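You operate a simulated robot arm through the tools that you are given. There is no shell and no other tool.

The job below is to be done with a simulated two-armed robot. You get a single attempt, and the scene is never put back.

TASK
Put the narrow carton on the bare top of the end box away on the shelf under the sorter. Put the small dark date from the shelf under the sorter in the large purple tub. Close the sliding lid of the chiller. Shut the drawer of the vacuum machine. Take the blue hand brush on the place y4 of the steel bench under the lamp and put it away on the steel ledge beside the head of the sorter belt. Fetch the small cream tub and set it on the place y4 of the steel bench under the lamp. Take the white paddle on the top of the steel bench and put it away on the top of the steel table. Open the small steel cover of the strap machine. The order is free.

The check looks at the end state, three seconds after you hand in, the way a careful person would. Anything else that was tipped, shoved, dropped, spilled or broken makes it a failure. A push-on lid holds only when it is set on centred and level and pressed home; a screw cap is set on level and turned clockwise until tight.

THE ROBOT
Two 6-joint arms with two-finger grippers on one trunk, on a base that moves. Base frame: it is fixed to the floor where the robot stands at the start and does not move with it; the origin is under the middle of the robot, x ahead of it, y to its left, z up. Readings come in cm, degrees, newtons and seconds.
The left shoulder is at the start at [3, 17.8, 106.3], the right one opposite. With the tool pointing down near the work surface each hand reaches from about 56 to 78 cm from the robot's upright axis, wherever it stands, measured 20 degrees to its own side. Places, roughly: blue hand brush (15x5x6 cm) [-120, 710, 90]; drawer of the vacuum machine [-100, 570, 100]; large purple tub (12x10x5 cm) [60, 250, 80]; narrow carton [50, 0, 100]; place Y4 of the steel bench under the lamp [-120, 720, 90]; shelf under the sorter [60, 230, 80]; sliding lid of the chiller [-120, 440, 90]; small cream tub (10x7x5 cm) [80, 910, 90]; small dark date (4x3x3 cm) [60, 320, 80]; small steel cover of the strap machine [430, 930, 120]; steel ledge beside the head of the sorter belt (12 [54, 366, 116]; top of the steel table [390, 420, 80]; white paddle (17x4x9 cm) [160, 920, 90]. Payload 2.54 kg a hand.
Tool frame (each hand has its own): the origin (TCP) lies between the finger pads and is the grasp point; the fingertips stand 3 cm ahead of it; z points along the fingers, y is the line along which they close. The gripper opens to 11.6 cm; its body begins 9.5 cm behind the TCP.
Orientation is that of the tool frame in the base frame, as [roll, pitch, yaw] about the fixed x, y, z axes, in that order (R = Rz(yaw) Ry(pitch) Rx(roll)). With the fingers straight down and closing along the base's y, the tool's x points along the base's -x, its y along +y and its z along -z.

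THE INTERFACE
- The arms move only by the tool apply_moves. It takes "left_motion", "right_motion" or both (then of equal length, played together; a hand with none holds still); each is a list of rows, each an object (a shift or turn left out is 0, a gripper value left out holds the last) with "delta_rot": the turn, a rotation vector about the tool's x, y, z in units of 8 degrees (1.0 is 8 degrees), a list of three; "travel": the shift along the tool's x, y, z in units of 25 mm (1.0 is 25 mm), a list of three; "jaw": the opening, from 0 (shut) to 1 (fully open). In form: [{"delta_rot": [rx, ry, rz], "travel": [x, y, z], "jaw": jaw}, ...]. A call has 1 to 20 rows; each row shifts and turns the commanded pose from where the row before left it, along the tool's axes as they then stand. A call with a number of a shift or a turn outside -1 to 1 is refused whole. Rows are played at 5 a second. More than 5 cm and 8.6 degrees between two rows, or a gripper value outside its range, and nothing of the call is played. Where a pose cannot be reached the arm comes as near as it can. A force on the tool above 40 N (or 10 N above the force at the start of the call, whichever is more), or a blocked arm, ends the call early, and 0.2 s more pass. The fingers move at their own pace (about 15.3 cm/s each) and stop on an object; they squeeze with about 22 N. The grip force told is the motor's: it shows also when the fingers shut on nothing. Time passes only in rows, and 0.2 s behind the last, so rows that do not move let the fingers close. It gives the time, the measured TCP pose, the force on the tool (base axes), the opening and the grip force at its end, in the units of the frame above (readings bear some noise), with the torque about the TCP (base axes, N m) and any sound that the robot's microphone picked up.
- Cameras (640 x 400 px; columns grow to the right, rows downward): "scene" is now at [3.16, 3.84, 177.6]; the picture's right is [0.53, -0.85, 0.00], its down [-0.70, -0.43, -0.57] and it looks along [0.49, 0.30, -0.82] (base axes); focal length 258 px, centre (320, 200). "left" rides on the left gripper at [6.9, 1.5, -12.2] in its tool frame; the picture's right is [-0.21, 0.98, 0.00], its down [-0.83, -0.18, -0.53] and it looks along [-0.52, -0.11, 0.85] (tool axes); focal length 251 px, centre (320, 200). "right" rides on the right gripper at [6.9, -1.5, -12.2] in its tool frame; the picture's right is [0.21, 0.98, 0.00], its down [-0.83, 0.18, -0.53] and it looks along [-0.52, 0.11, 0.85] (tool axes); focal length 251 px, centre (320, 200). There is no depth. A picture from a camera that has moved, and an enlarged one, comes with that camera's place and axes in the base frame and with its lens.
- camera(camera): a new picture of that camera. It takes no simulated time.
- slide_trunk(by): moves the trunk up (or, below 0, down) by that many cm; the arms and the scene camera ride with it, the base frame stays. It gives what a move gives, with no picture.
- roll_base(legs): drives the robot by 1 to 6 legs, each [ahead, left, turn to the left] in cm, cm and degrees, along the robot's own axes; the way and the turn of a leg run together, so that a leg with both is an arc; at most 150 cm and 180 degrees a leg. The arms and the cameras ride along, it lands a little off, and it stops where it bumps. It gives what a move gives.
- turn_head(pan, tilt): turns the head with the scene camera to pan (to the left, within 143 degrees either way) and tilt (down, from -29 to 69), counted from straight ahead of the robot. It gives what a move gives.
- inspect(camera, box): a new picture of the part [left, top, right, bottom] of that camera's present view, enlarged. It takes no simulated time.
- sign_off(): hands the job in; it is judged then, once.

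Nothing tells you exact positions but the pictures and the camera data. Unless the task says otherwise, let go and move clear before handing in.

The tools are called after "Request:" by a JSON object that holds its "name" and its "arguments". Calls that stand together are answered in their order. apply_moves: Moves the arms, as the interface text tells. Its arguments: {"type":"object","properties":{"left_motion":{"type":"array","items":{"type":"object","properties":{"delta_rot":{"type":"array","items":{"type":"number"}},"travel":{"type":"array","items":{"type":"number"}},"jaw":{"type":"number"}}}},"right_motion":{"type":"array","items":{"type":"object","properties":{"delta_rot":{"type":"array","items":{"type":"number"}},"travel":{"type":"array","items":{"type":"number"}},"jaw":{"type":"number"}}}}},"required":[]} The other tools are called the same way: slide_trunk (by) moves the trunk up or down; roll_base (legs) drives the base; turn_head (pan, tilt) turns the head that bears the scene camera; camera (camera) takes a picture; inspect (camera, box) takes an enlarged picture of a part of a camera's view; sign_off () hands the job in.

At the start:

```text
clock: 0.0
left_ee_pos: [38.79, 43.53, 121.98]
left_tcp_rot: [179.9, 0.0, 179.9]
left_wrist_force: [0.3, -0.2, -0.6]
left_torque: [0.01, 0.02, -0.01]
left_finger_gap: 11.58
left_gripper_force: 0.1
right_ee_pos: [42.94, 2.26, 129.27]
right_tcp_rot: [-180.0, 0.0, -179.9]
right_wrist_force: [-0.1, 0.2, 0.0]
right_torque: [0.01, -0.02, -0.01]
right_finger_gap: 11.62
right_gripper_force: 0.1
trunk travel left (down, up): [-27.5, 26.5]
robot x, y, heading: [-0.22, 0.17, 0.0]
head pan, tilt (commanded): [31.7, 55.2]
```

scene: 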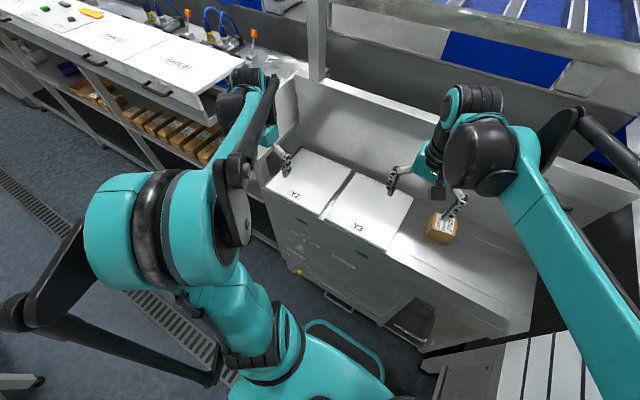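
right: 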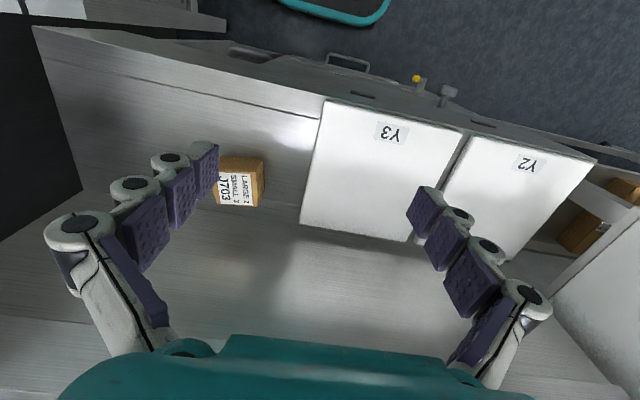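
left: 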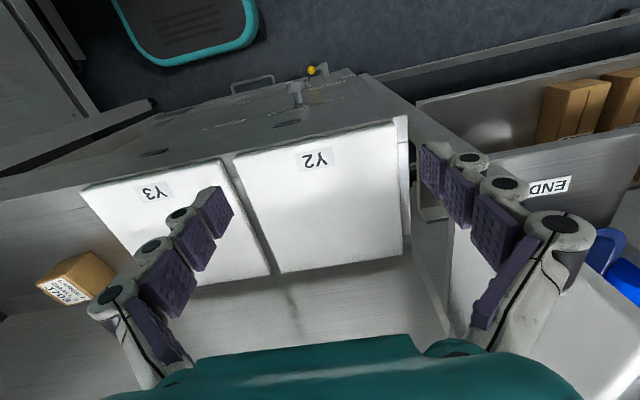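

I see the end box in front of me with pads Y2/Y3 and the narrow carton near the right hand, with the sorter bench to the left. I'll look closer at the carton and around before moving.

Request:
{"name": "inspect", "arguments": {"camera": "scene", "box": [380, 140, 540, 280]}}

Request:
{"name": "inspect", "arguments": {"camera": "right", "box": [160, 100, 340, 240]}}

Request:
{"name": "inspect", "arguments": {"camera": "scene", "box": [0, 0, 320, 200]}}

```text
2.86 times, centred on (460, 210) of scene
camera zoom: at [3.16, 3.84, 177.6], right [0.53, -0.85, 0.0], down [-0.7, -0.43, -0.57], along [0.49, 0.3, -0.82], focal length 738 px, centre (-80, 171)
```

zoom: 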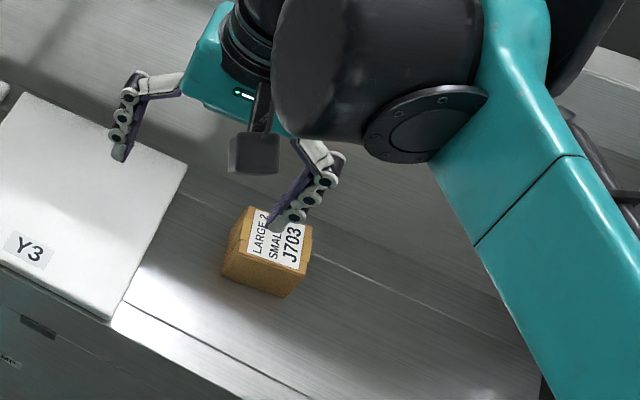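

```text
2.86 times, centred on (250, 170) of right
camera zoom: at [35.96, 0.61, 141.48], right [-0.21, 0.98, 0.0], down [0.83, 0.18, 0.53], along [0.52, 0.11, -0.85], focal length 718 px, centre (520, 286)
```

zoom: 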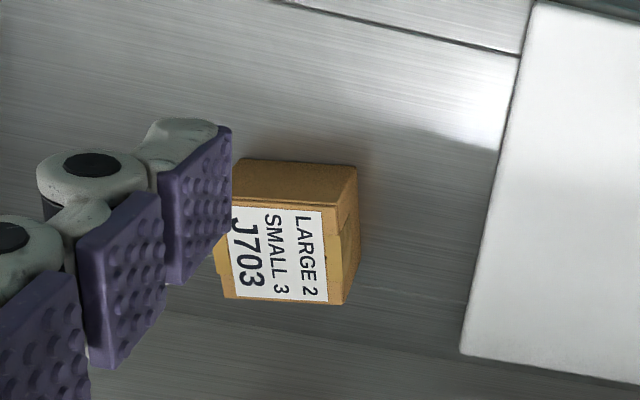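

```text
2.00 times, centred on (160, 100) of scene
camera zoom: at [3.16, 3.84, 177.6], right [0.53, -0.85, 0.0], down [-0.7, -0.43, -0.57], along [0.49, 0.3, -0.82], focal length 517 px, centre (640, 400)
```

zoom: 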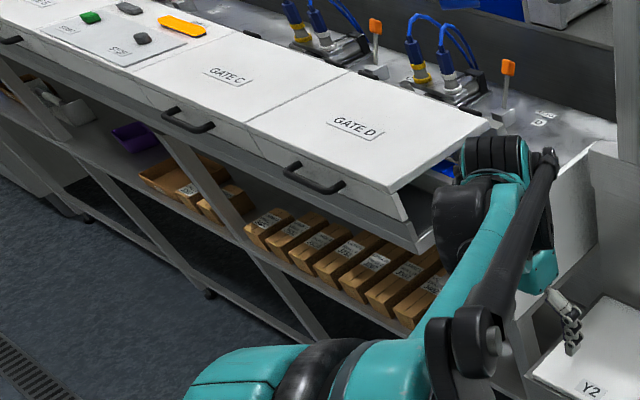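

The carton sits around [55-60, -8, ~103], right of pad Y3; the sorter with its under-shelf lies to the left. I'll pan the head to survey the surroundings before I act.

Request:
{"name": "turn_head", "arguments": {"pan": 0, "tilt": 40}}

Request:
{"name": "camera", "arguments": {"camera": "scene"}}

Request:
{"name": "turn_head", "arguments": {"pan": 60, "tilt": 20}}

Request:
{"name": "camera", "arguments": {"camera": "scene"}}

Request:
{"name": "turn_head", "arguments": {"pan": 110, "tilt": 15}}

Request:
{"name": "camera", "arguments": {"camera": "scene"}}

```text
clock: 1.0
left_ee_pos: [38.98, 43.48, 121.96]
left_tcp_rot: [-179.9, 0.0, 180.0]
left_wrist_force: [-1.2, 0.0, 0.7]
left_torque: [0.0, -0.03, -0.01]
left_finger_gap: 11.59
left_gripper_force: 0.0
right_ee_pos: [42.93, 2.23, 129.22]
right_tcp_rot: [180.0, 0.0, 179.9]
right_wrist_force: [-0.4, 0.2, -0.1]
right_torque: [-0.01, -0.01, 0.01]
right_finger_gap: 11.6
right_gripper_force: 0.0
trunk travel left (down, up): [-27.5, 26.5]
robot x, y, heading: [-0.01, -0.14, -0.1]
head pan, tilt (commanded): [0.0, 40.0]
```

```text
taken
camera scene: at [5.54, 0.07, 179.69], right [0.0, -1.0, 0.0], down [-0.64, 0.0, -0.77], along [0.77, 0.0, -0.64], focal length 258 px, centre (320, 200)
```

scene: 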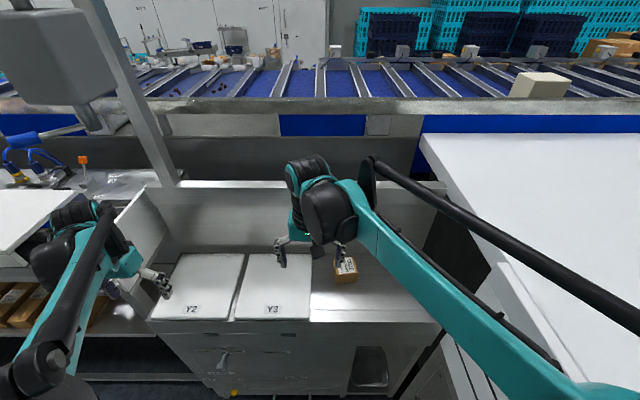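

```text
clock: 2.3
left_ee_pos: [38.97, 43.47, 122.0]
left_tcp_rot: [180.0, -0.1, -180.0]
left_wrist_force: [-0.8, 0.0, -0.3]
left_torque: [-0.01, 0.0, -0.01]
left_finger_gap: 11.6
left_gripper_force: 0.1
right_ee_pos: [42.96, 2.2, 129.24]
right_tcp_rot: [179.9, 0.0, 180.0]
right_wrist_force: [0.0, -0.3, 0.1]
right_torque: [-0.02, -0.03, -0.02]
right_finger_gap: 11.58
right_gripper_force: 0.1
trunk travel left (down, up): [-27.5, 26.5]
robot x, y, heading: [0.13, 0.07, -0.4]
head pan, tilt (commanded): [60.0, 20.0]
```

```text
taken
camera scene: at [1.71, 8.12, 182.83], right [0.87, -0.5, 0.0], down [-0.17, -0.3, -0.94], along [0.47, 0.81, -0.34], focal length 258 px, centre (320, 200)
```

scene: 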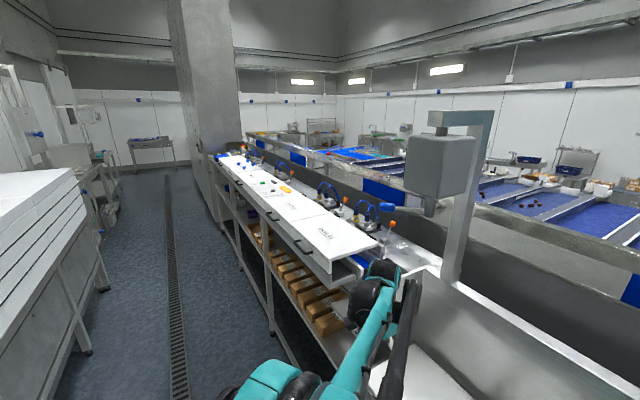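

```text
clock: 3.5
left_ee_pos: [38.97, 43.48, 122.05]
left_tcp_rot: [179.9, -0.1, 179.9]
left_wrist_force: [-0.5, 0.4, 0.2]
left_torque: [0.0, 0.01, -0.02]
left_finger_gap: 11.61
left_gripper_force: 0.1
right_ee_pos: [42.93, 2.24, 129.36]
right_tcp_rot: [179.9, 0.0, -180.0]
right_wrist_force: [-0.6, 0.0, -0.5]
right_torque: [0.01, 0.0, -0.04]
right_finger_gap: 11.6
right_gripper_force: 0.0
trunk travel left (down, up): [-27.5, 26.5]
robot x, y, heading: [0.02, 0.12, 0.2]
head pan, tilt (commanded): [110.0, 15.0]
```

```text
taken
camera scene: at [-6.14, 8.84, 183.65], right [0.94, 0.34, 0.0], down [0.09, -0.24, -0.97], along [-0.33, 0.91, -0.26], focal length 258 px, centre (320, 200)
```

scene: 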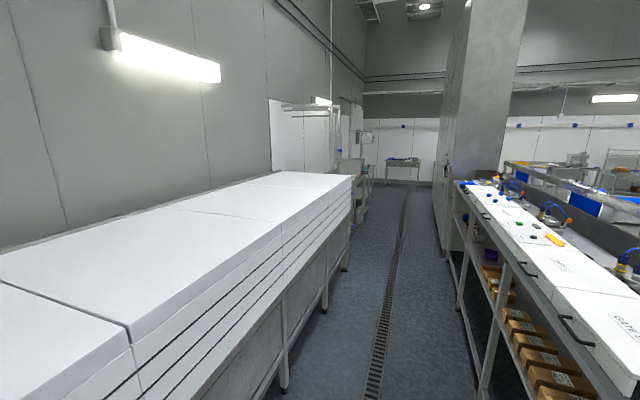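

The layout is clear: sorter with shelf on the left along +y, white stacks and machines across the aisle. I'll look at the carton from another head angle to fix its position.

Request:
{"name": "turn_head", "arguments": {"pan": -10, "tilt": 52}}

Request:
{"name": "inspect", "arguments": {"camera": "scene", "box": [260, 120, 420, 220]}}

Request:
{"name": "camera", "arguments": {"camera": "scene"}}

Request:
{"name": "inspect", "arguments": {"camera": "left", "box": [0, 200, 160, 340]}}

```text
clock: 5.5
left_ee_pos: [38.93, 43.48, 121.94]
left_tcp_rot: [-179.9, 0.0, -180.0]
left_wrist_force: [0.1, -0.1, -0.7]
left_torque: [0.0, 0.03, 0.02]
left_finger_gap: 11.6
left_gripper_force: 0.1
right_ee_pos: [43.01, 2.24, 129.17]
right_tcp_rot: [-180.0, 0.1, -179.9]
right_wrist_force: [-0.3, -0.3, -0.1]
right_torque: [0.0, -0.01, 0.01]
right_finger_gap: 11.6
right_gripper_force: 0.1
trunk travel left (down, up): [-27.5, 26.5]
robot x, y, heading: [-0.04, 0.08, 0.2]
head pan, tilt (commanded): [-10.0, 52.0]
```

```text
4.00 times, centred on (340, 170) of scene
camera zoom: at [4.44, -1.24, 178.01], right [-0.17, -0.98, 0.0], down [-0.78, 0.14, -0.62], along [0.61, -0.11, -0.79], focal length 1034 px, centre (240, 320)
```

zoom: 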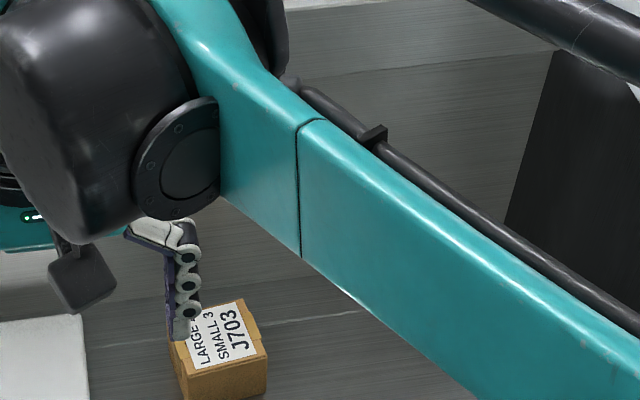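

```text
taken
camera scene: at [4.44, -1.24, 178.01], right [-0.17, -0.98, 0.0], down [-0.78, 0.14, -0.62], along [0.61, -0.11, -0.79], focal length 258 px, centre (320, 200)
```

scene: 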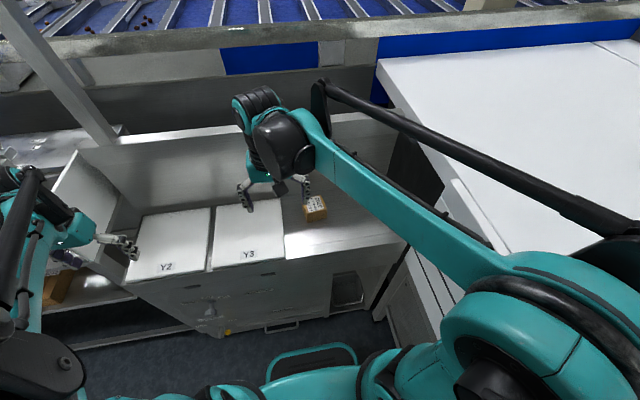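

```text
2.86 times, centred on (80, 270) of left
camera zoom: at [32.04, 45.1, 134.12], right [0.21, 0.98, 0.0], down [0.83, -0.18, 0.53], along [0.52, -0.11, -0.85], focal length 718 px, centre (1006, 0)
```

zoom: 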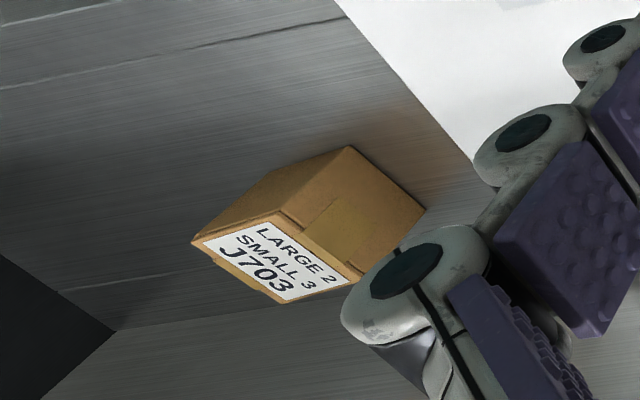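

Triangulating, the carton's top centre is near [60.5, -9.5, 103], about 6.5x7x6 cm, on a top at z≈97.5. Before choosing a grasp I'll inspect the shelf under the sorter from here.

Request:
{"name": "turn_head", "arguments": {"pan": 72, "tilt": 25}}

Request:
{"name": "camera", "arguments": {"camera": "scene"}}

Request:
{"name": "inspect", "arguments": {"camera": "scene", "box": [260, 150, 500, 300]}}

Request:
{"name": "inspect", "arguments": {"camera": "scene", "box": [240, 130, 400, 230]}}

```text
clock: 7.0
left_ee_pos: [38.95, 43.56, 121.99]
left_tcp_rot: [179.9, 0.0, 180.0]
left_wrist_force: [-0.2, 0.6, 0.5]
left_torque: [0.01, 0.0, 0.01]
left_finger_gap: 11.6
left_gripper_force: 0.0
right_ee_pos: [42.85, 2.26, 129.21]
right_tcp_rot: [180.0, -0.1, 179.9]
right_wrist_force: [0.3, -0.9, 0.5]
right_torque: [0.01, -0.06, 0.01]
right_finger_gap: 11.6
right_gripper_force: 0.1
trunk travel left (down, up): [-27.5, 26.5]
robot x, y, heading: [-0.05, -0.09, 0.1]
head pan, tilt (commanded): [72.0, 25.0]
```

```text
taken
camera scene: at [-0.1, 8.82, 182.02], right [0.95, -0.31, 0.0], down [-0.13, -0.4, -0.91], along [0.28, 0.86, -0.42], focal length 258 px, centre (320, 200)
```

scene: 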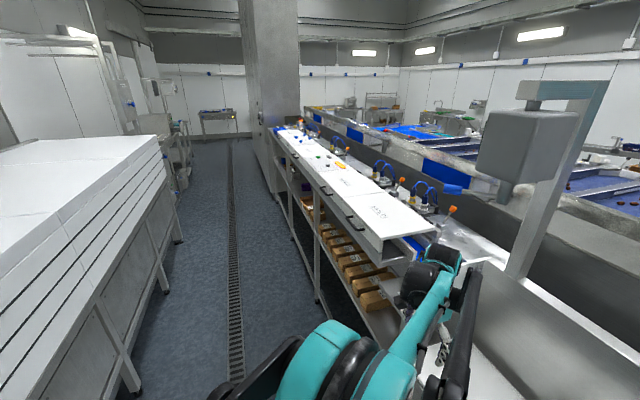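

```text
2.67 times, centred on (380, 225) of scene
camera zoom: at [-0.1, 8.82, 182.02], right [0.95, -0.31, 0.0], down [-0.13, -0.4, -0.91], along [0.28, 0.86, -0.42], focal length 689 px, centre (160, 133)
```

zoom: 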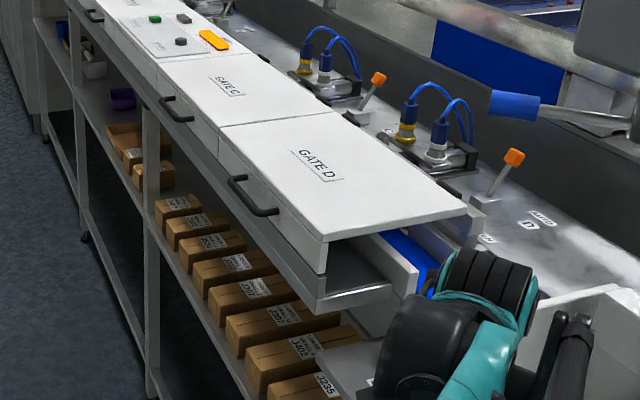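

```text
4.00 times, centred on (320, 180) of scene
camera zoom: at [-0.1, 8.82, 182.02], right [0.95, -0.31, 0.0], down [-0.13, -0.4, -0.91], along [0.28, 0.86, -0.42], focal length 1034 px, centre (320, 280)
```

zoom: 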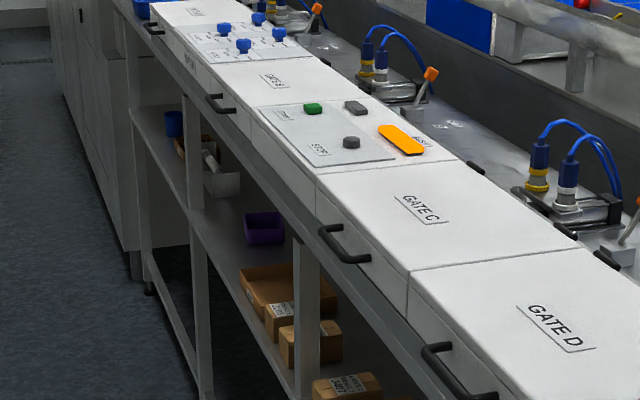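

The shelf holds cartons, an open tray, the purple tub, and more toward +y; clearance under the sorter looks about 15–20 cm so a flat, forward-pointing grip will be needed. I'll drive along the aisle to study the shelf from close before grasping.

Request:
{"name": "roll_base", "arguments": {"legs": [[-8, 0, 0], [0, 120, 0], [0, 115, 0]]}}

Request:
{"name": "turn_head", "arguments": {"pan": 0, "tilt": 50}}

Request:
{"name": "camera", "arguments": {"camera": "scene"}}

Request:
{"name": "camera", "arguments": {"camera": "left"}}

Request:
{"name": "camera", "arguments": {"camera": "right"}}

```text
clock: 18.9
left_ee_pos: [27.23, 273.1, 121.99]
left_tcp_rot: [180.0, 0.0, -178.4]
left_wrist_force: [0.0, 0.4, 0.0]
left_torque: [0.01, -0.02, 0.0]
left_finger_gap: 11.61
left_gripper_force: 0.1
right_ee_pos: [32.18, 231.95, 129.22]
right_tcp_rot: [180.0, 0.0, -178.5]
right_wrist_force: [-0.1, -0.3, 0.0]
right_torque: [0.0, 0.0, 0.02]
right_finger_gap: 11.62
right_gripper_force: 0.1
trunk travel left (down, up): [-27.5, 26.5]
robot x, y, heading: [-10.77, 228.5, 1.6]
head pan, tilt (commanded): [72.0, 25.0]
```

```text
clock: 20.4
left_ee_pos: [27.21, 273.08, 121.96]
left_tcp_rot: [-179.9, 0.1, -178.5]
left_wrist_force: [-0.4, 0.3, -0.3]
left_torque: [0.03, -0.01, 0.0]
left_finger_gap: 11.58
left_gripper_force: 0.1
right_ee_pos: [32.17, 231.85, 129.32]
right_tcp_rot: [179.9, 0.0, -178.6]
right_wrist_force: [-0.2, 0.3, 0.4]
right_torque: [0.04, 0.04, -0.02]
right_finger_gap: 11.63
right_gripper_force: 0.1
trunk travel left (down, up): [-27.5, 26.5]
robot x, y, heading: [-10.78, 228.45, 1.5]
head pan, tilt (commanded): [0.0, 50.0]
```

```text
taken
camera scene: at [-5.85, 228.78, 178.28], right [0.03, -1.0, 0.0], down [-0.77, -0.02, -0.64], along [0.64, 0.02, -0.77], focal length 258 px, centre (320, 200)
```

scene: 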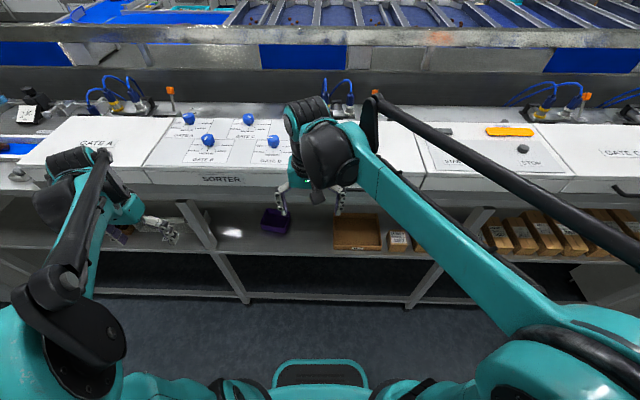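

```text
taken
camera left: at [20.22, 274.52, 134.12], right [0.19, 0.98, 0.0], down [0.83, -0.16, 0.53], along [0.53, -0.1, -0.85], focal length 251 px, centre (320, 200)
```

left: 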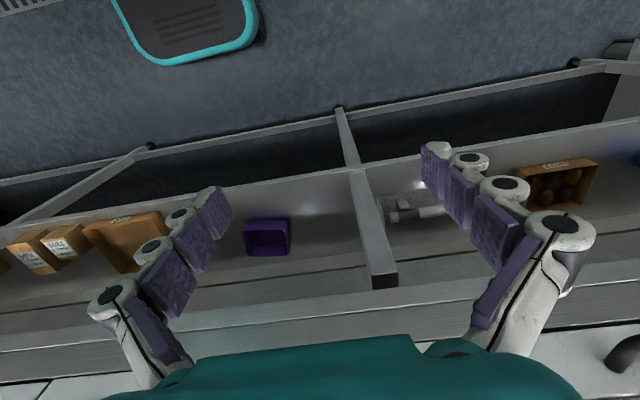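

```text
taken
camera right: at [25.33, 230.16, 141.48], right [-0.24, 0.97, 0.0], down [0.82, 0.2, 0.53], along [0.52, 0.13, -0.85], focal length 251 px, centre (320, 200)
```

right: 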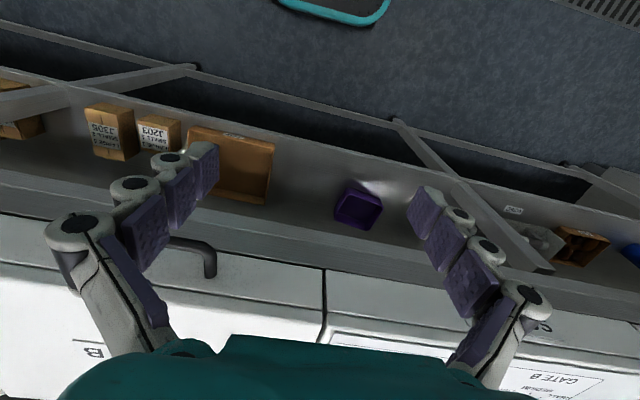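

I'm now at y≈228 facing the shelf; I see the open tray, purple tub, and farther left a box with round things. I'll zoom in on these.

Request:
{"name": "inspect", "arguments": {"camera": "left", "box": [360, 110, 640, 285]}}

Request:
{"name": "inspect", "arguments": {"camera": "left", "box": [0, 150, 320, 350]}}

Request:
{"name": "inspect", "arguments": {"camera": "scene", "box": [160, 150, 480, 350]}}

Request:
{"name": "inspect", "arguments": {"camera": "right", "box": [440, 150, 640, 275]}}

```text
2.29 times, centred on (500, 198) of left
camera zoom: at [20.22, 274.52, 134.12], right [0.19, 0.98, 0.0], down [0.83, -0.16, 0.53], along [0.53, -0.1, -0.85], focal length 575 px, centre (-91, 206)
```

zoom: 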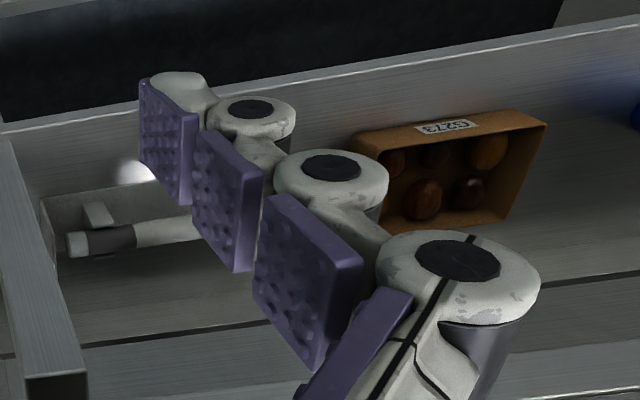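

```text
2.00 times, centred on (160, 250) of left
camera zoom: at [20.22, 274.52, 134.12], right [0.19, 0.98, 0.0], down [0.83, -0.16, 0.53], along [0.53, -0.1, -0.85], focal length 503 px, centre (640, 100)
```

zoom: 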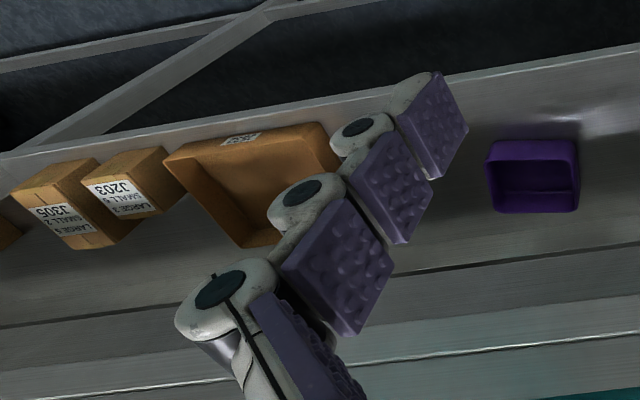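

```text
2.00 times, centred on (320, 250) of scene
camera zoom: at [-5.85, 228.78, 178.28], right [0.03, -1.0, 0.0], down [-0.77, -0.02, -0.64], along [0.64, 0.02, -0.77], focal length 517 px, centre (320, 100)
```

zoom: 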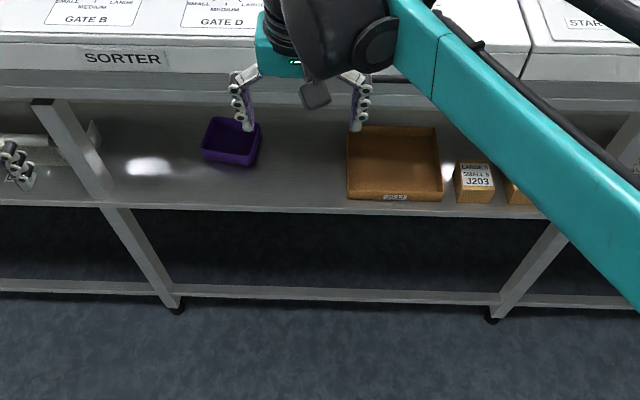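

```text
3.20 times, centred on (540, 212) of right
camera zoom: at [25.33, 230.16, 141.48], right [-0.24, 0.97, 0.0], down [0.82, 0.2, 0.53], along [0.52, 0.13, -0.85], focal length 805 px, centre (-384, 160)
```

zoom: 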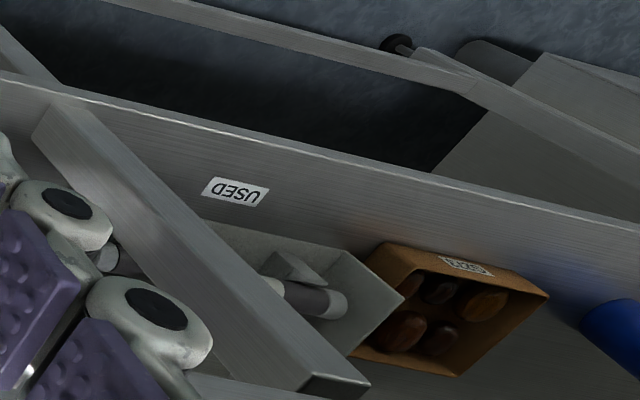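

The shelf deck is around z≈76, rail underside around z≈109 at x≈50, so a hand pitched ~45° can reach in. The date box (label 273) is farther left near y≈320; I'll drive there to look closely.

Request:
{"name": "roll_base", "arguments": {"legs": [[0, 72, -1.5]]}}

Request:
{"name": "turn_head", "arguments": {"pan": 15, "tilt": 52}}

Request:
{"name": "camera", "arguments": {"camera": "scene"}}

Request:
{"name": "camera", "arguments": {"camera": "left"}}

Request:
{"name": "camera", "arguments": {"camera": "right"}}

```text
clock: 24.3
left_ee_pos: [28.09, 343.48, 121.96]
left_tcp_rot: [-179.9, 0.1, 179.5]
left_wrist_force: [0.9, -0.8, 0.2]
left_torque: [-0.03, -0.02, -0.04]
left_finger_gap: 11.6
left_gripper_force: 0.1
right_ee_pos: [31.69, 302.21, 129.22]
right_tcp_rot: [179.9, 0.0, 179.5]
right_wrist_force: [1.1, -0.4, 0.5]
right_torque: [0.01, 0.03, -0.01]
right_finger_gap: 11.62
right_gripper_force: 0.0
trunk travel left (down, up): [-27.5, 26.5]
robot x, y, heading: [-11.12, 300.28, -0.5]
head pan, tilt (commanded): [0.0, 50.0]
```

```text
clock: 25.1
left_ee_pos: [28.16, 343.42, 121.93]
left_tcp_rot: [180.0, 0.1, 179.5]
left_wrist_force: [-0.7, -0.1, 1.0]
left_torque: [0.02, 0.03, 0.01]
left_finger_gap: 11.61
left_gripper_force: 0.0
right_ee_pos: [31.71, 302.11, 129.22]
right_tcp_rot: [-180.0, 0.0, 179.6]
right_wrist_force: [-0.8, 1.0, 0.3]
right_torque: [0.0, 0.01, -0.01]
right_finger_gap: 11.58
right_gripper_force: 0.0
trunk travel left (down, up): [-27.5, 26.5]
robot x, y, heading: [-11.2, 300.07, -0.6]
head pan, tilt (commanded): [15.0, 52.0]
```

```text
taken
camera scene: at [-6.94, 302.23, 178.01], right [0.25, -0.97, 0.0], down [-0.76, -0.2, -0.62], along [0.6, 0.15, -0.79], focal length 258 px, centre (320, 200)
```

scene: 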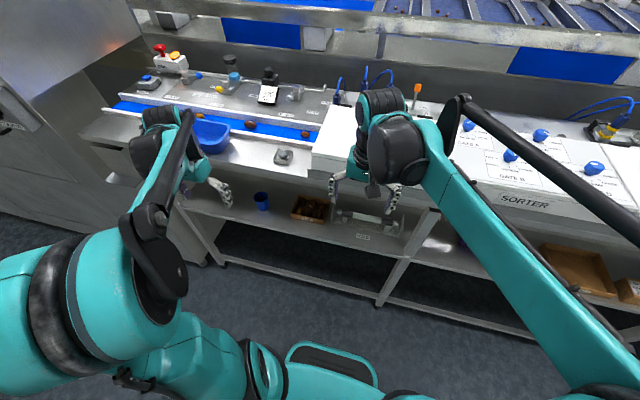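

```text
taken
camera left: at [21.17, 345.09, 134.13], right [0.22, 0.97, 0.0], down [0.82, -0.19, 0.53], along [0.52, -0.12, -0.85], focal length 251 px, centre (320, 200)
```

left: 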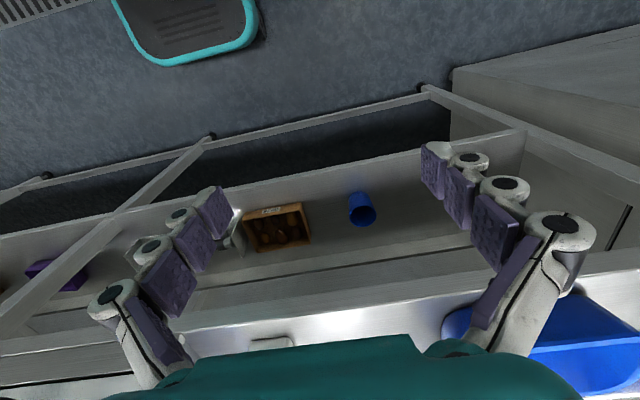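

```text
taken
camera right: at [24.71, 300.57, 141.48], right [-0.21, 0.98, 0.0], down [0.83, 0.17, 0.53], along [0.52, 0.11, -0.85], focal length 251 px, centre (320, 200)
```

right: 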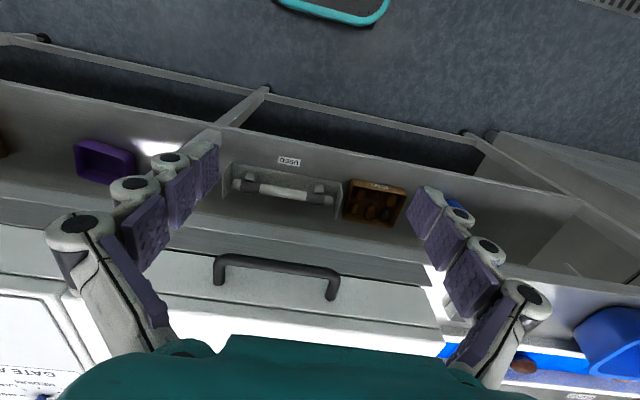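

Request:
{"name": "inspect", "arguments": {"camera": "scene", "box": [240, 180, 400, 280]}}

Request:
{"name": "inspect", "arguments": {"camera": "left", "box": [220, 180, 340, 255]}}

Request:
{"name": "inspect", "arguments": {"camera": "right", "box": [320, 160, 440, 235]}}

Request:
{"name": "inspect", "arguments": {"camera": "scene", "box": [80, 40, 340, 200]}}

```text
4.00 times, centred on (320, 230) of scene
camera zoom: at [-6.94, 302.23, 178.01], right [0.25, -0.97, 0.0], down [-0.76, -0.2, -0.62], along [0.6, 0.15, -0.79], focal length 1034 px, centre (320, 80)
```

zoom: 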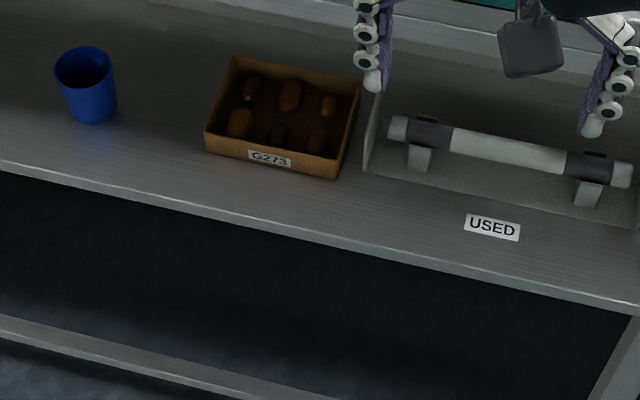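

```text
5.33 times, centred on (280, 218) of left
camera zoom: at [21.17, 345.09, 134.13], right [0.22, 0.97, 0.0], down [0.82, -0.19, 0.53], along [0.52, -0.12, -0.85], focal length 1341 px, centre (533, 107)
```

zoom: 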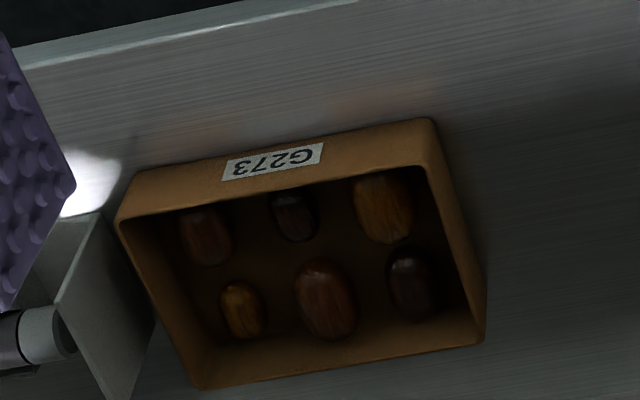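

```text
5.33 times, centred on (380, 198) of right
camera zoom: at [24.71, 300.57, 141.48], right [-0.21, 0.98, 0.0], down [0.83, 0.17, 0.53], along [0.52, 0.11, -0.85], focal length 1341 px, centre (0, 213)
```

zoom: 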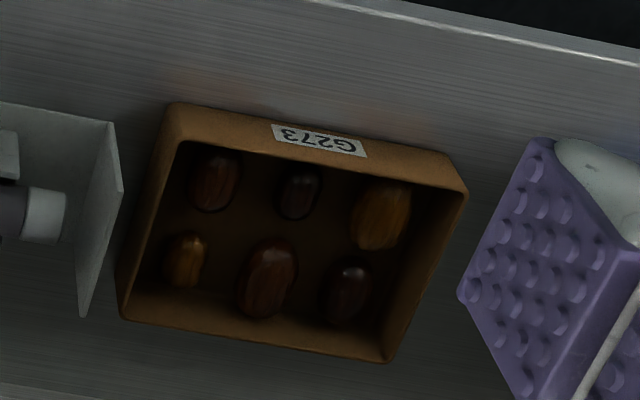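

```text
2.46 times, centred on (210, 120) of scene
camera zoom: at [-6.94, 302.23, 178.01], right [0.25, -0.97, 0.0], down [-0.76, -0.2, -0.62], along [0.6, 0.15, -0.79], focal length 636 px, centre (591, 397)
```

zoom: 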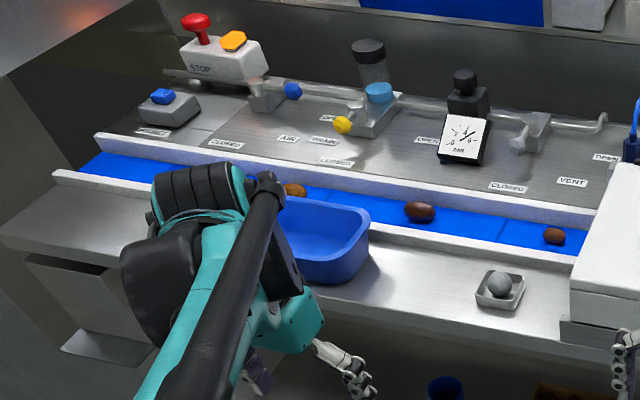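

I see six dates in box G273; the smallest dark one is the front-row middle, about [58.3, 324, 79.3]. I'll swing the right hand aside and bring the left hand lower with a ~40° pitch to look into the box with its camera.

Request:
{"name": "apply_moves", "arguments": {"left_motion": [{"travel": [0, -0.9, 1]}, {"travel": [0, -0.9, 1]}, {"travel": [0, -0.9, 1]}, {"travel": [0, -0.9, 1]}, {"travel": [0, -0.9, 1]}, {"travel": [0, -0.9, 1]}, {"travel": [0, -0.9, 1]}, {"travel": [0, -0.9, 1]}, {"travel": [-1, 0, 0], "delta_rot": [0, -1, 0]}, {"travel": [-0.99, 0, 0.139], "delta_rot": [0, -1, 0]}, {"travel": [-0.961, 0, 0.276], "delta_rot": [0, -1, 0]}, {"travel": [-0.914, 0, 0.407], "delta_rot": [0, -1, 0]}, {"travel": [-0.848, 0, 0.53], "delta_rot": [0, -1, 0]}], "right_motion": [{"travel": [0, -0.9, 0]}, {"travel": [0, -0.9, 0]}, {"travel": [0, -0.9, 0]}, {"travel": [0, -0.9, 0]}, {"travel": [0, -0.9, 0]}, {"travel": [0, -0.9, 0]}, {"travel": [0, 0, 0]}, {"travel": [0, 0, 0]}, {"travel": [0, 0, 0]}, {"travel": [0, 0, 0]}, {"travel": [0, 0, 0]}, {"travel": [0, 0, 0]}, {"travel": [0, 0, 0]}]}}

Request:
{"name": "camera", "arguments": {"camera": "left"}}

Request:
{"name": "camera", "arguments": {"camera": "scene"}}

```text
clock: 27.9
left_ee_pos: [41.03, 325.53, 103.18]
left_tcp_rot: [-179.9, 39.9, 179.6]
left_wrist_force: [0.1, -0.2, -0.3]
left_torque: [0.06, 0.0, -0.01]
left_finger_gap: 11.58
left_gripper_force: 0.1
left hand out of reach, approached as far as the arm can: row 13
right_ee_pos: [31.64, 288.47, 129.2]
right_tcp_rot: [180.0, 0.0, 179.5]
right_wrist_force: [-0.2, 0.6, 0.5]
right_torque: [0.01, -0.02, 0.01]
right_finger_gap: 11.61
right_gripper_force: 0.1
trunk travel left (down, up): [-27.5, 26.5]
robot x, y, heading: [-11.12, 300.18, -0.6]
head pan, tilt (commanded): [15.0, 52.0]
```

```text
taken
camera left: at [28.03, 327.23, 108.06], right [0.17, 0.98, 0.14], down [0.29, -0.18, 0.94], along [0.94, -0.12, -0.31], focal length 251 px, centre (320, 200)
```

left: 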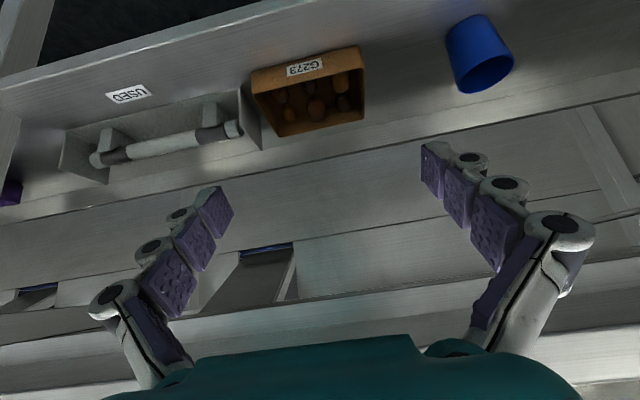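

```text
taken
camera scene: at [-6.9, 302.26, 178.01], right [0.25, -0.97, 0.0], down [-0.76, -0.2, -0.62], along [0.6, 0.15, -0.79], focal length 258 px, centre (320, 200)
```

scene: 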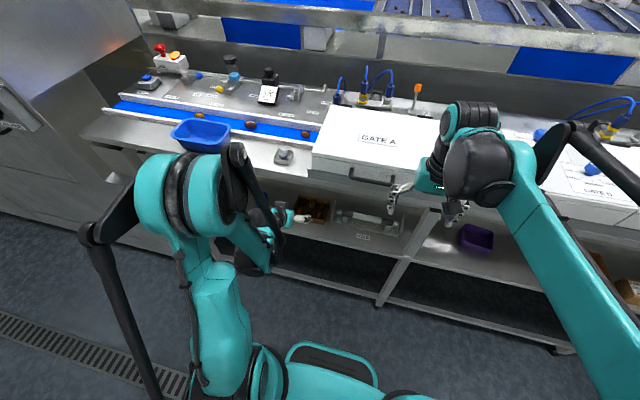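

The left hand pitched to 40° fine and its camera sees box G273. I'll narrow the jaws and advance to a point short of the box to view the dates at close range.

Request:
{"name": "apply_moves", "arguments": {"left_motion": [{"travel": [0.073, -0.093, 0.844], "jaw": 0.36}, {"travel": [0.073, -0.093, 0.844]}, {"travel": [0.073, -0.093, 0.844]}, {"travel": [0.073, -0.093, 0.844]}, {"travel": [0.073, -0.093, 0.844]}, {"travel": [0.073, -0.093, 0.844]}]}}

Request:
{"name": "camera", "arguments": {"camera": "left"}}

Request:
{"name": "inspect", "arguments": {"camera": "left", "box": [160, 40, 480, 240]}}

Request:
{"name": "inspect", "arguments": {"camera": "scene", "box": [220, 170, 380, 270]}}

```text
clock: 29.2
left_ee_pos: [50.85, 324.45, 95.72]
left_tcp_rot: [179.9, 39.8, 179.6]
left_wrist_force: [0.0, 0.1, 0.4]
left_torque: [0.01, 0.01, 0.01]
left_finger_gap: 4.17
left_gripper_force: 0.1
left hand out of reach, approached as far as the arm can: row 1, 2, 3, 4, 5, 6
right_ee_pos: [31.73, 288.57, 129.32]
right_tcp_rot: [-180.0, 0.0, 179.5]
right_wrist_force: [0.0, 0.4, -0.2]
right_torque: [-0.04, 0.01, 0.01]
right_finger_gap: 11.61
right_gripper_force: 0.0
trunk travel left (down, up): [-27.5, 26.5]
robot x, y, heading: [-11.52, 300.36, -0.2]
head pan, tilt (commanded): [15.0, 52.0]
```

```text
taken
camera left: at [37.73, 326.26, 100.73], right [0.17, 0.98, 0.14], down [0.29, -0.18, 0.94], along [0.94, -0.12, -0.32], focal length 251 px, centre (320, 200)
```

left: 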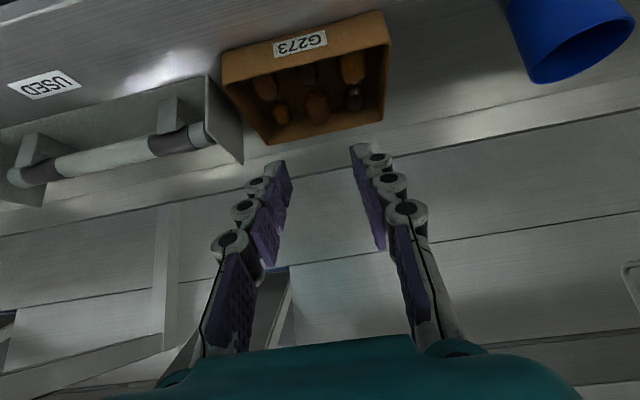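

```text
2.00 times, centred on (320, 140) of left
camera zoom: at [37.73, 326.26, 100.73], right [0.17, 0.98, 0.14], down [0.29, -0.18, 0.94], along [0.94, -0.12, -0.32], focal length 503 px, centre (320, 320)
```

zoom: 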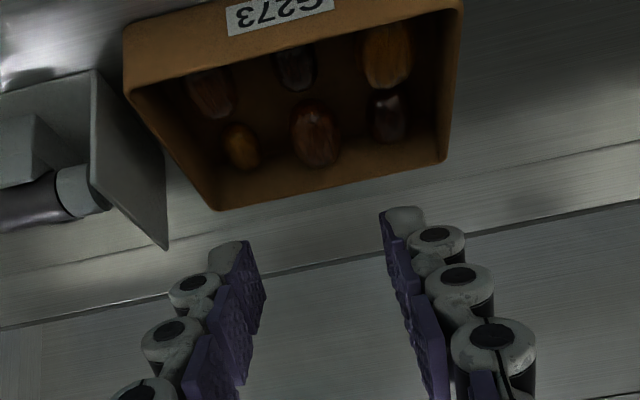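

```text
4.00 times, centred on (300, 220) of scene
camera zoom: at [-6.83, 302.29, 178.01], right [0.25, -0.97, 0.0], down [-0.76, -0.2, -0.62], along [0.6, 0.15, -0.79], focal length 1034 px, centre (400, 120)
```

zoom: 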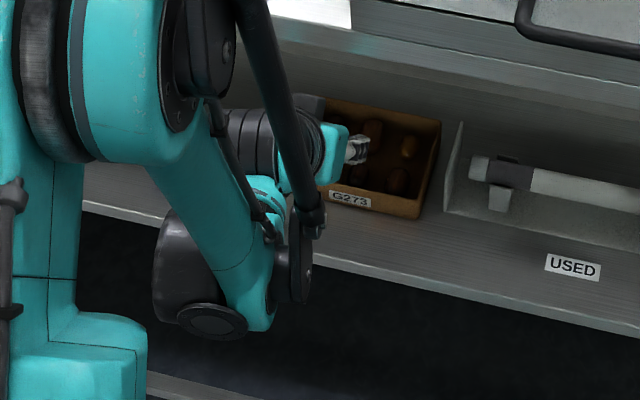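

The arm is folded too close, so I'll back the base off and lower the trunk to give the pitched hand room.

Request:
{"name": "roll_base", "arguments": {"legs": [[-10, 0, 0]]}}

Request:
{"name": "slide_trunk", "arguments": {"by": -12}}

Request:
{"name": "camera", "arguments": {"camera": "left"}}

Request:
{"name": "camera", "arguments": {"camera": "scene"}}

```text
clock: 30.4
left_ee_pos: [40.69, 324.62, 96.03]
left_tcp_rot: [180.0, 39.8, 179.5]
left_wrist_force: [-0.6, 0.3, 0.7]
left_torque: [0.0, -0.02, -0.01]
left_finger_gap: 4.17
left_gripper_force: 0.1
right_ee_pos: [21.48, 288.55, 129.09]
right_tcp_rot: [180.0, 0.0, 179.6]
right_wrist_force: [0.5, 0.3, -0.3]
right_torque: [0.01, -0.03, 0.02]
right_finger_gap: 11.61
right_gripper_force: 0.1
trunk travel left (down, up): [-27.5, 26.5]
robot x, y, heading: [-21.41, 300.41, -0.4]
head pan, tilt (commanded): [15.0, 52.0]
```

```text
clock: 31.9
left_ee_pos: [40.74, 324.64, 83.97]
left_tcp_rot: [180.0, 39.9, 179.5]
left_wrist_force: [0.0, 0.5, 1.1]
left_torque: [0.0, -0.02, -0.03]
left_finger_gap: 4.18
left_gripper_force: 0.0
right_ee_pos: [21.75, 288.61, 117.35]
right_tcp_rot: [-179.9, 0.1, 179.5]
right_wrist_force: [-0.5, -0.9, -0.3]
right_torque: [0.0, 0.01, 0.01]
right_finger_gap: 11.57
right_gripper_force: 0.0
trunk travel left (down, up): [-15.5, 38.5]
robot x, y, heading: [-21.22, 300.17, -0.6]
head pan, tilt (commanded): [15.0, 52.0]
```

```text
taken
camera left: at [27.65, 326.37, 88.8], right [0.17, 0.98, 0.14], down [0.29, -0.18, 0.94], along [0.94, -0.12, -0.31], focal length 251 px, centre (320, 200)
```

left: 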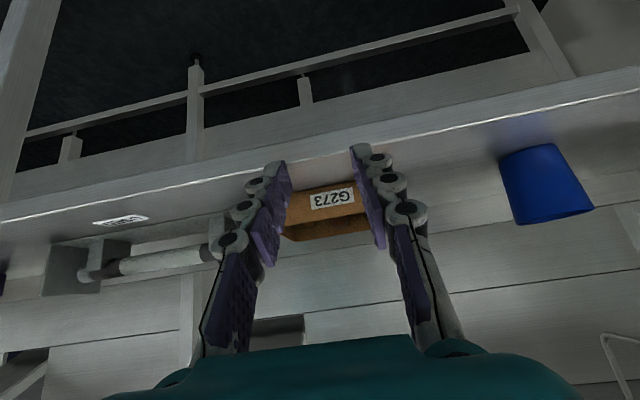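

```text
taken
camera scene: at [-16.93, 302.34, 166.03], right [0.25, -0.97, 0.0], down [-0.76, -0.2, -0.62], along [0.6, 0.15, -0.79], focal length 258 px, centre (320, 200)
```

scene: 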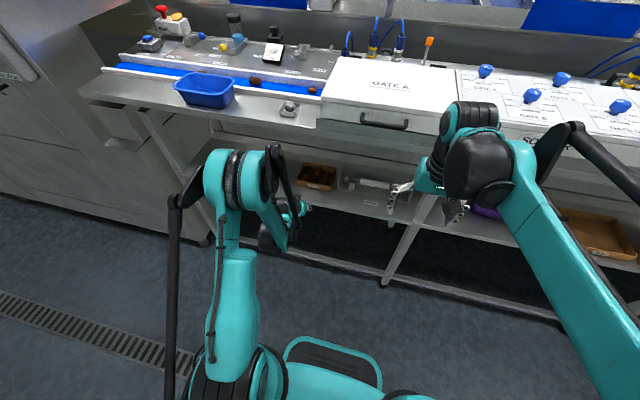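

The arm has more room now. I'll raise the hand straight up to a start point above and before the box's front wall and check reachability.

Request:
{"name": "apply_moves", "arguments": {"left_motion": [{"travel": [-0.579, 0, -0.689]}, {"travel": [-0.579, 0, -0.689]}, {"travel": [-0.579, 0, -0.689]}, {"travel": [-0.579, 0, -0.689]}]}}

Request:
{"name": "inspect", "arguments": {"camera": "left", "box": [160, 100, 480, 300]}}

```text
clock: 32.9
left_ee_pos: [40.98, 325.13, 92.98]
left_tcp_rot: [179.9, 39.8, 179.4]
left_wrist_force: [0.1, -0.3, 0.3]
left_torque: [0.01, 0.04, 0.0]
left_finger_gap: 4.18
left_gripper_force: 0.0
right_ee_pos: [21.57, 288.62, 117.1]
right_tcp_rot: [-179.9, 0.0, 179.6]
right_wrist_force: [0.3, 0.0, -0.5]
right_torque: [0.01, -0.02, 0.02]
right_finger_gap: 11.61
right_gripper_force: 0.0
trunk travel left (down, up): [-15.5, 38.5]
robot x, y, heading: [-21.08, 300.85, -0.1]
head pan, tilt (commanded): [15.0, 52.0]
```

```text
2.00 times, centred on (320, 200) of left
camera zoom: at [27.85, 326.7, 97.9], right [0.17, 0.98, 0.14], down [0.29, -0.18, 0.94], along [0.94, -0.12, -0.31], focal length 503 px, centre (320, 200)
```

zoom: 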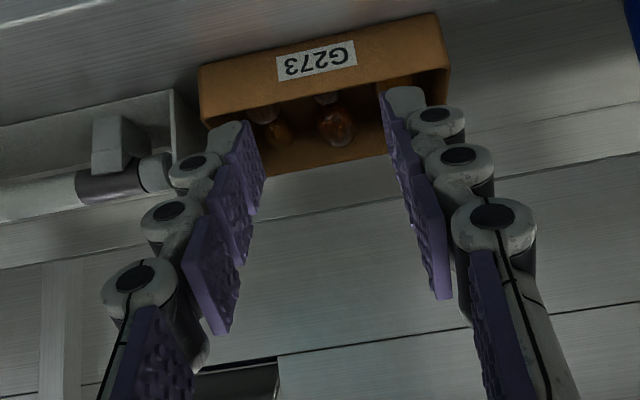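

Commands start from the measured pose and this region is reachable. I'll steepen to ~30° from vertical (clears the box wall and the overhang) and move to a pre-grasp point 9 cm back from the small dark date.

Request:
{"name": "apply_moves", "arguments": {"left_motion": [{"delta_rot": [0, 0.61, 0]}, {"delta_rot": [0, 0.61, 0]}, {"travel": [-0.686, -0.08, 0.748]}, {"travel": [-0.686, -0.08, 0.748]}, {"travel": [-0.686, -0.08, 0.748]}, {"travel": [-0.686, -0.08, 0.748]}, {"travel": [-0.686, -0.08, 0.748]}, {}]}}

Request:
{"name": "camera", "arguments": {"camera": "left"}}

Request:
{"name": "inspect", "arguments": {"camera": "left", "box": [220, 80, 420, 205]}}

Request:
{"name": "camera", "arguments": {"camera": "scene"}}

```text
clock: 34.7
left_ee_pos: [53.03, 323.71, 89.34]
left_tcp_rot: [-180.0, 30.0, 179.6]
left_wrist_force: [0.4, 0.2, -1.5]
left_torque: [-0.03, -0.03, -0.01]
left_finger_gap: 4.17
left_gripper_force: 0.0
right_ee_pos: [21.7, 288.66, 117.23]
right_tcp_rot: [180.0, 0.1, 179.6]
right_wrist_force: [-0.4, 0.1, -0.1]
right_torque: [-0.01, -0.03, -0.03]
right_finger_gap: 11.58
right_gripper_force: 0.1
trunk travel left (down, up): [-15.5, 38.5]
robot x, y, heading: [-21.22, 300.81, -0.3]
head pan, tilt (commanded): [15.0, 52.0]
```

```text
taken
camera left: at [40.89, 325.3, 96.42], right [0.19, 0.98, 0.11], down [0.45, -0.18, 0.88], along [0.87, -0.12, -0.47], focal length 251 px, centre (320, 200)
```

left: 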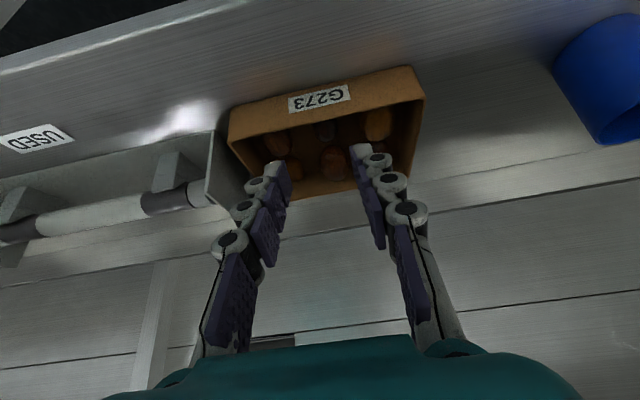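

```text
3.20 times, centred on (320, 142) of left
camera zoom: at [40.89, 325.3, 96.42], right [0.19, 0.98, 0.11], down [0.45, -0.18, 0.88], along [0.87, -0.12, -0.47], focal length 805 px, centre (320, 384)
```

zoom: 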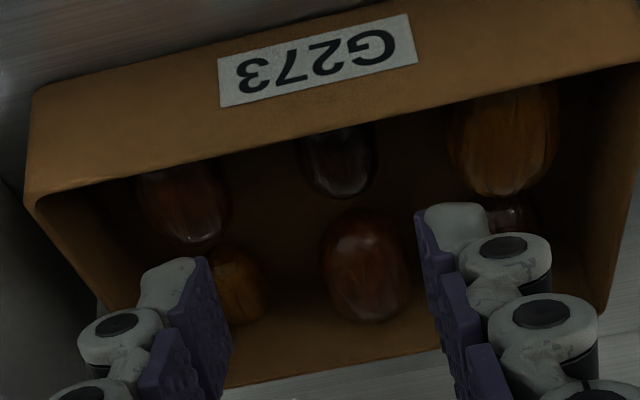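

```text
taken
camera scene: at [-16.98, 302.35, 166.02], right [0.25, -0.97, 0.0], down [-0.76, -0.2, -0.62], along [0.6, 0.15, -0.79], focal length 258 px, centre (320, 200)
```

scene: 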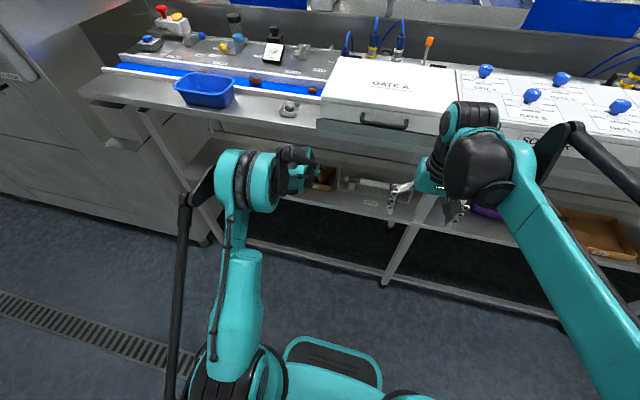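

I can see the small dark date clearly between the fingertips' line, about 0.5 cm to +y of the tool axis. I'll shift sideways, narrow the jaws to 3.4 cm, and advance partway.

Request:
{"name": "apply_moves", "arguments": {"left_motion": [{"travel": [0, 0.2, 0], "jaw": 0.295}, {"travel": [0, 0, 0.6]}, {"travel": [0, 0, 0.6]}, {}]}}

Request:
{"name": "inspect", "arguments": {"camera": "left", "box": [220, 80, 420, 205]}}

```text
clock: 35.7
left_ee_pos: [54.44, 324.16, 86.54]
left_tcp_rot: [-180.0, 30.0, 179.5]
left_wrist_force: [-0.4, -0.1, 0.5]
left_torque: [0.01, 0.01, -0.01]
left_finger_gap: 3.42
left_gripper_force: 0.1
right_ee_pos: [21.65, 288.68, 117.25]
right_tcp_rot: [180.0, 0.0, 179.6]
right_wrist_force: [0.2, -0.2, -0.9]
right_torque: [0.01, -0.05, -0.02]
right_finger_gap: 11.6
right_gripper_force: 0.0
trunk travel left (down, up): [-15.5, 38.5]
robot x, y, heading: [-20.97, 300.53, -0.5]
head pan, tilt (commanded): [15.0, 52.0]
```

```text
3.20 times, centred on (320, 142) of left
camera zoom: at [42.34, 325.83, 93.64], right [0.19, 0.98, 0.11], down [0.45, -0.18, 0.88], along [0.87, -0.12, -0.47], focal length 805 px, centre (320, 384)
```

zoom: 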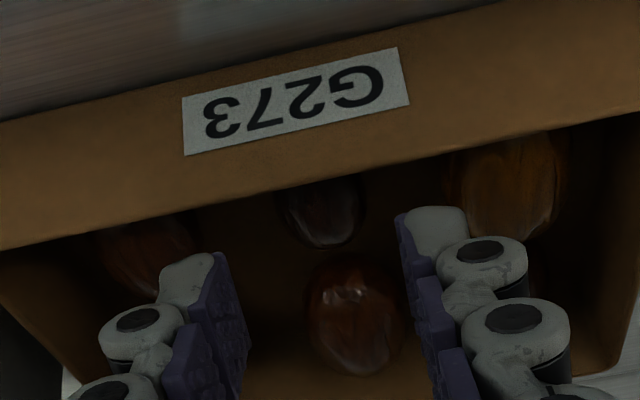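

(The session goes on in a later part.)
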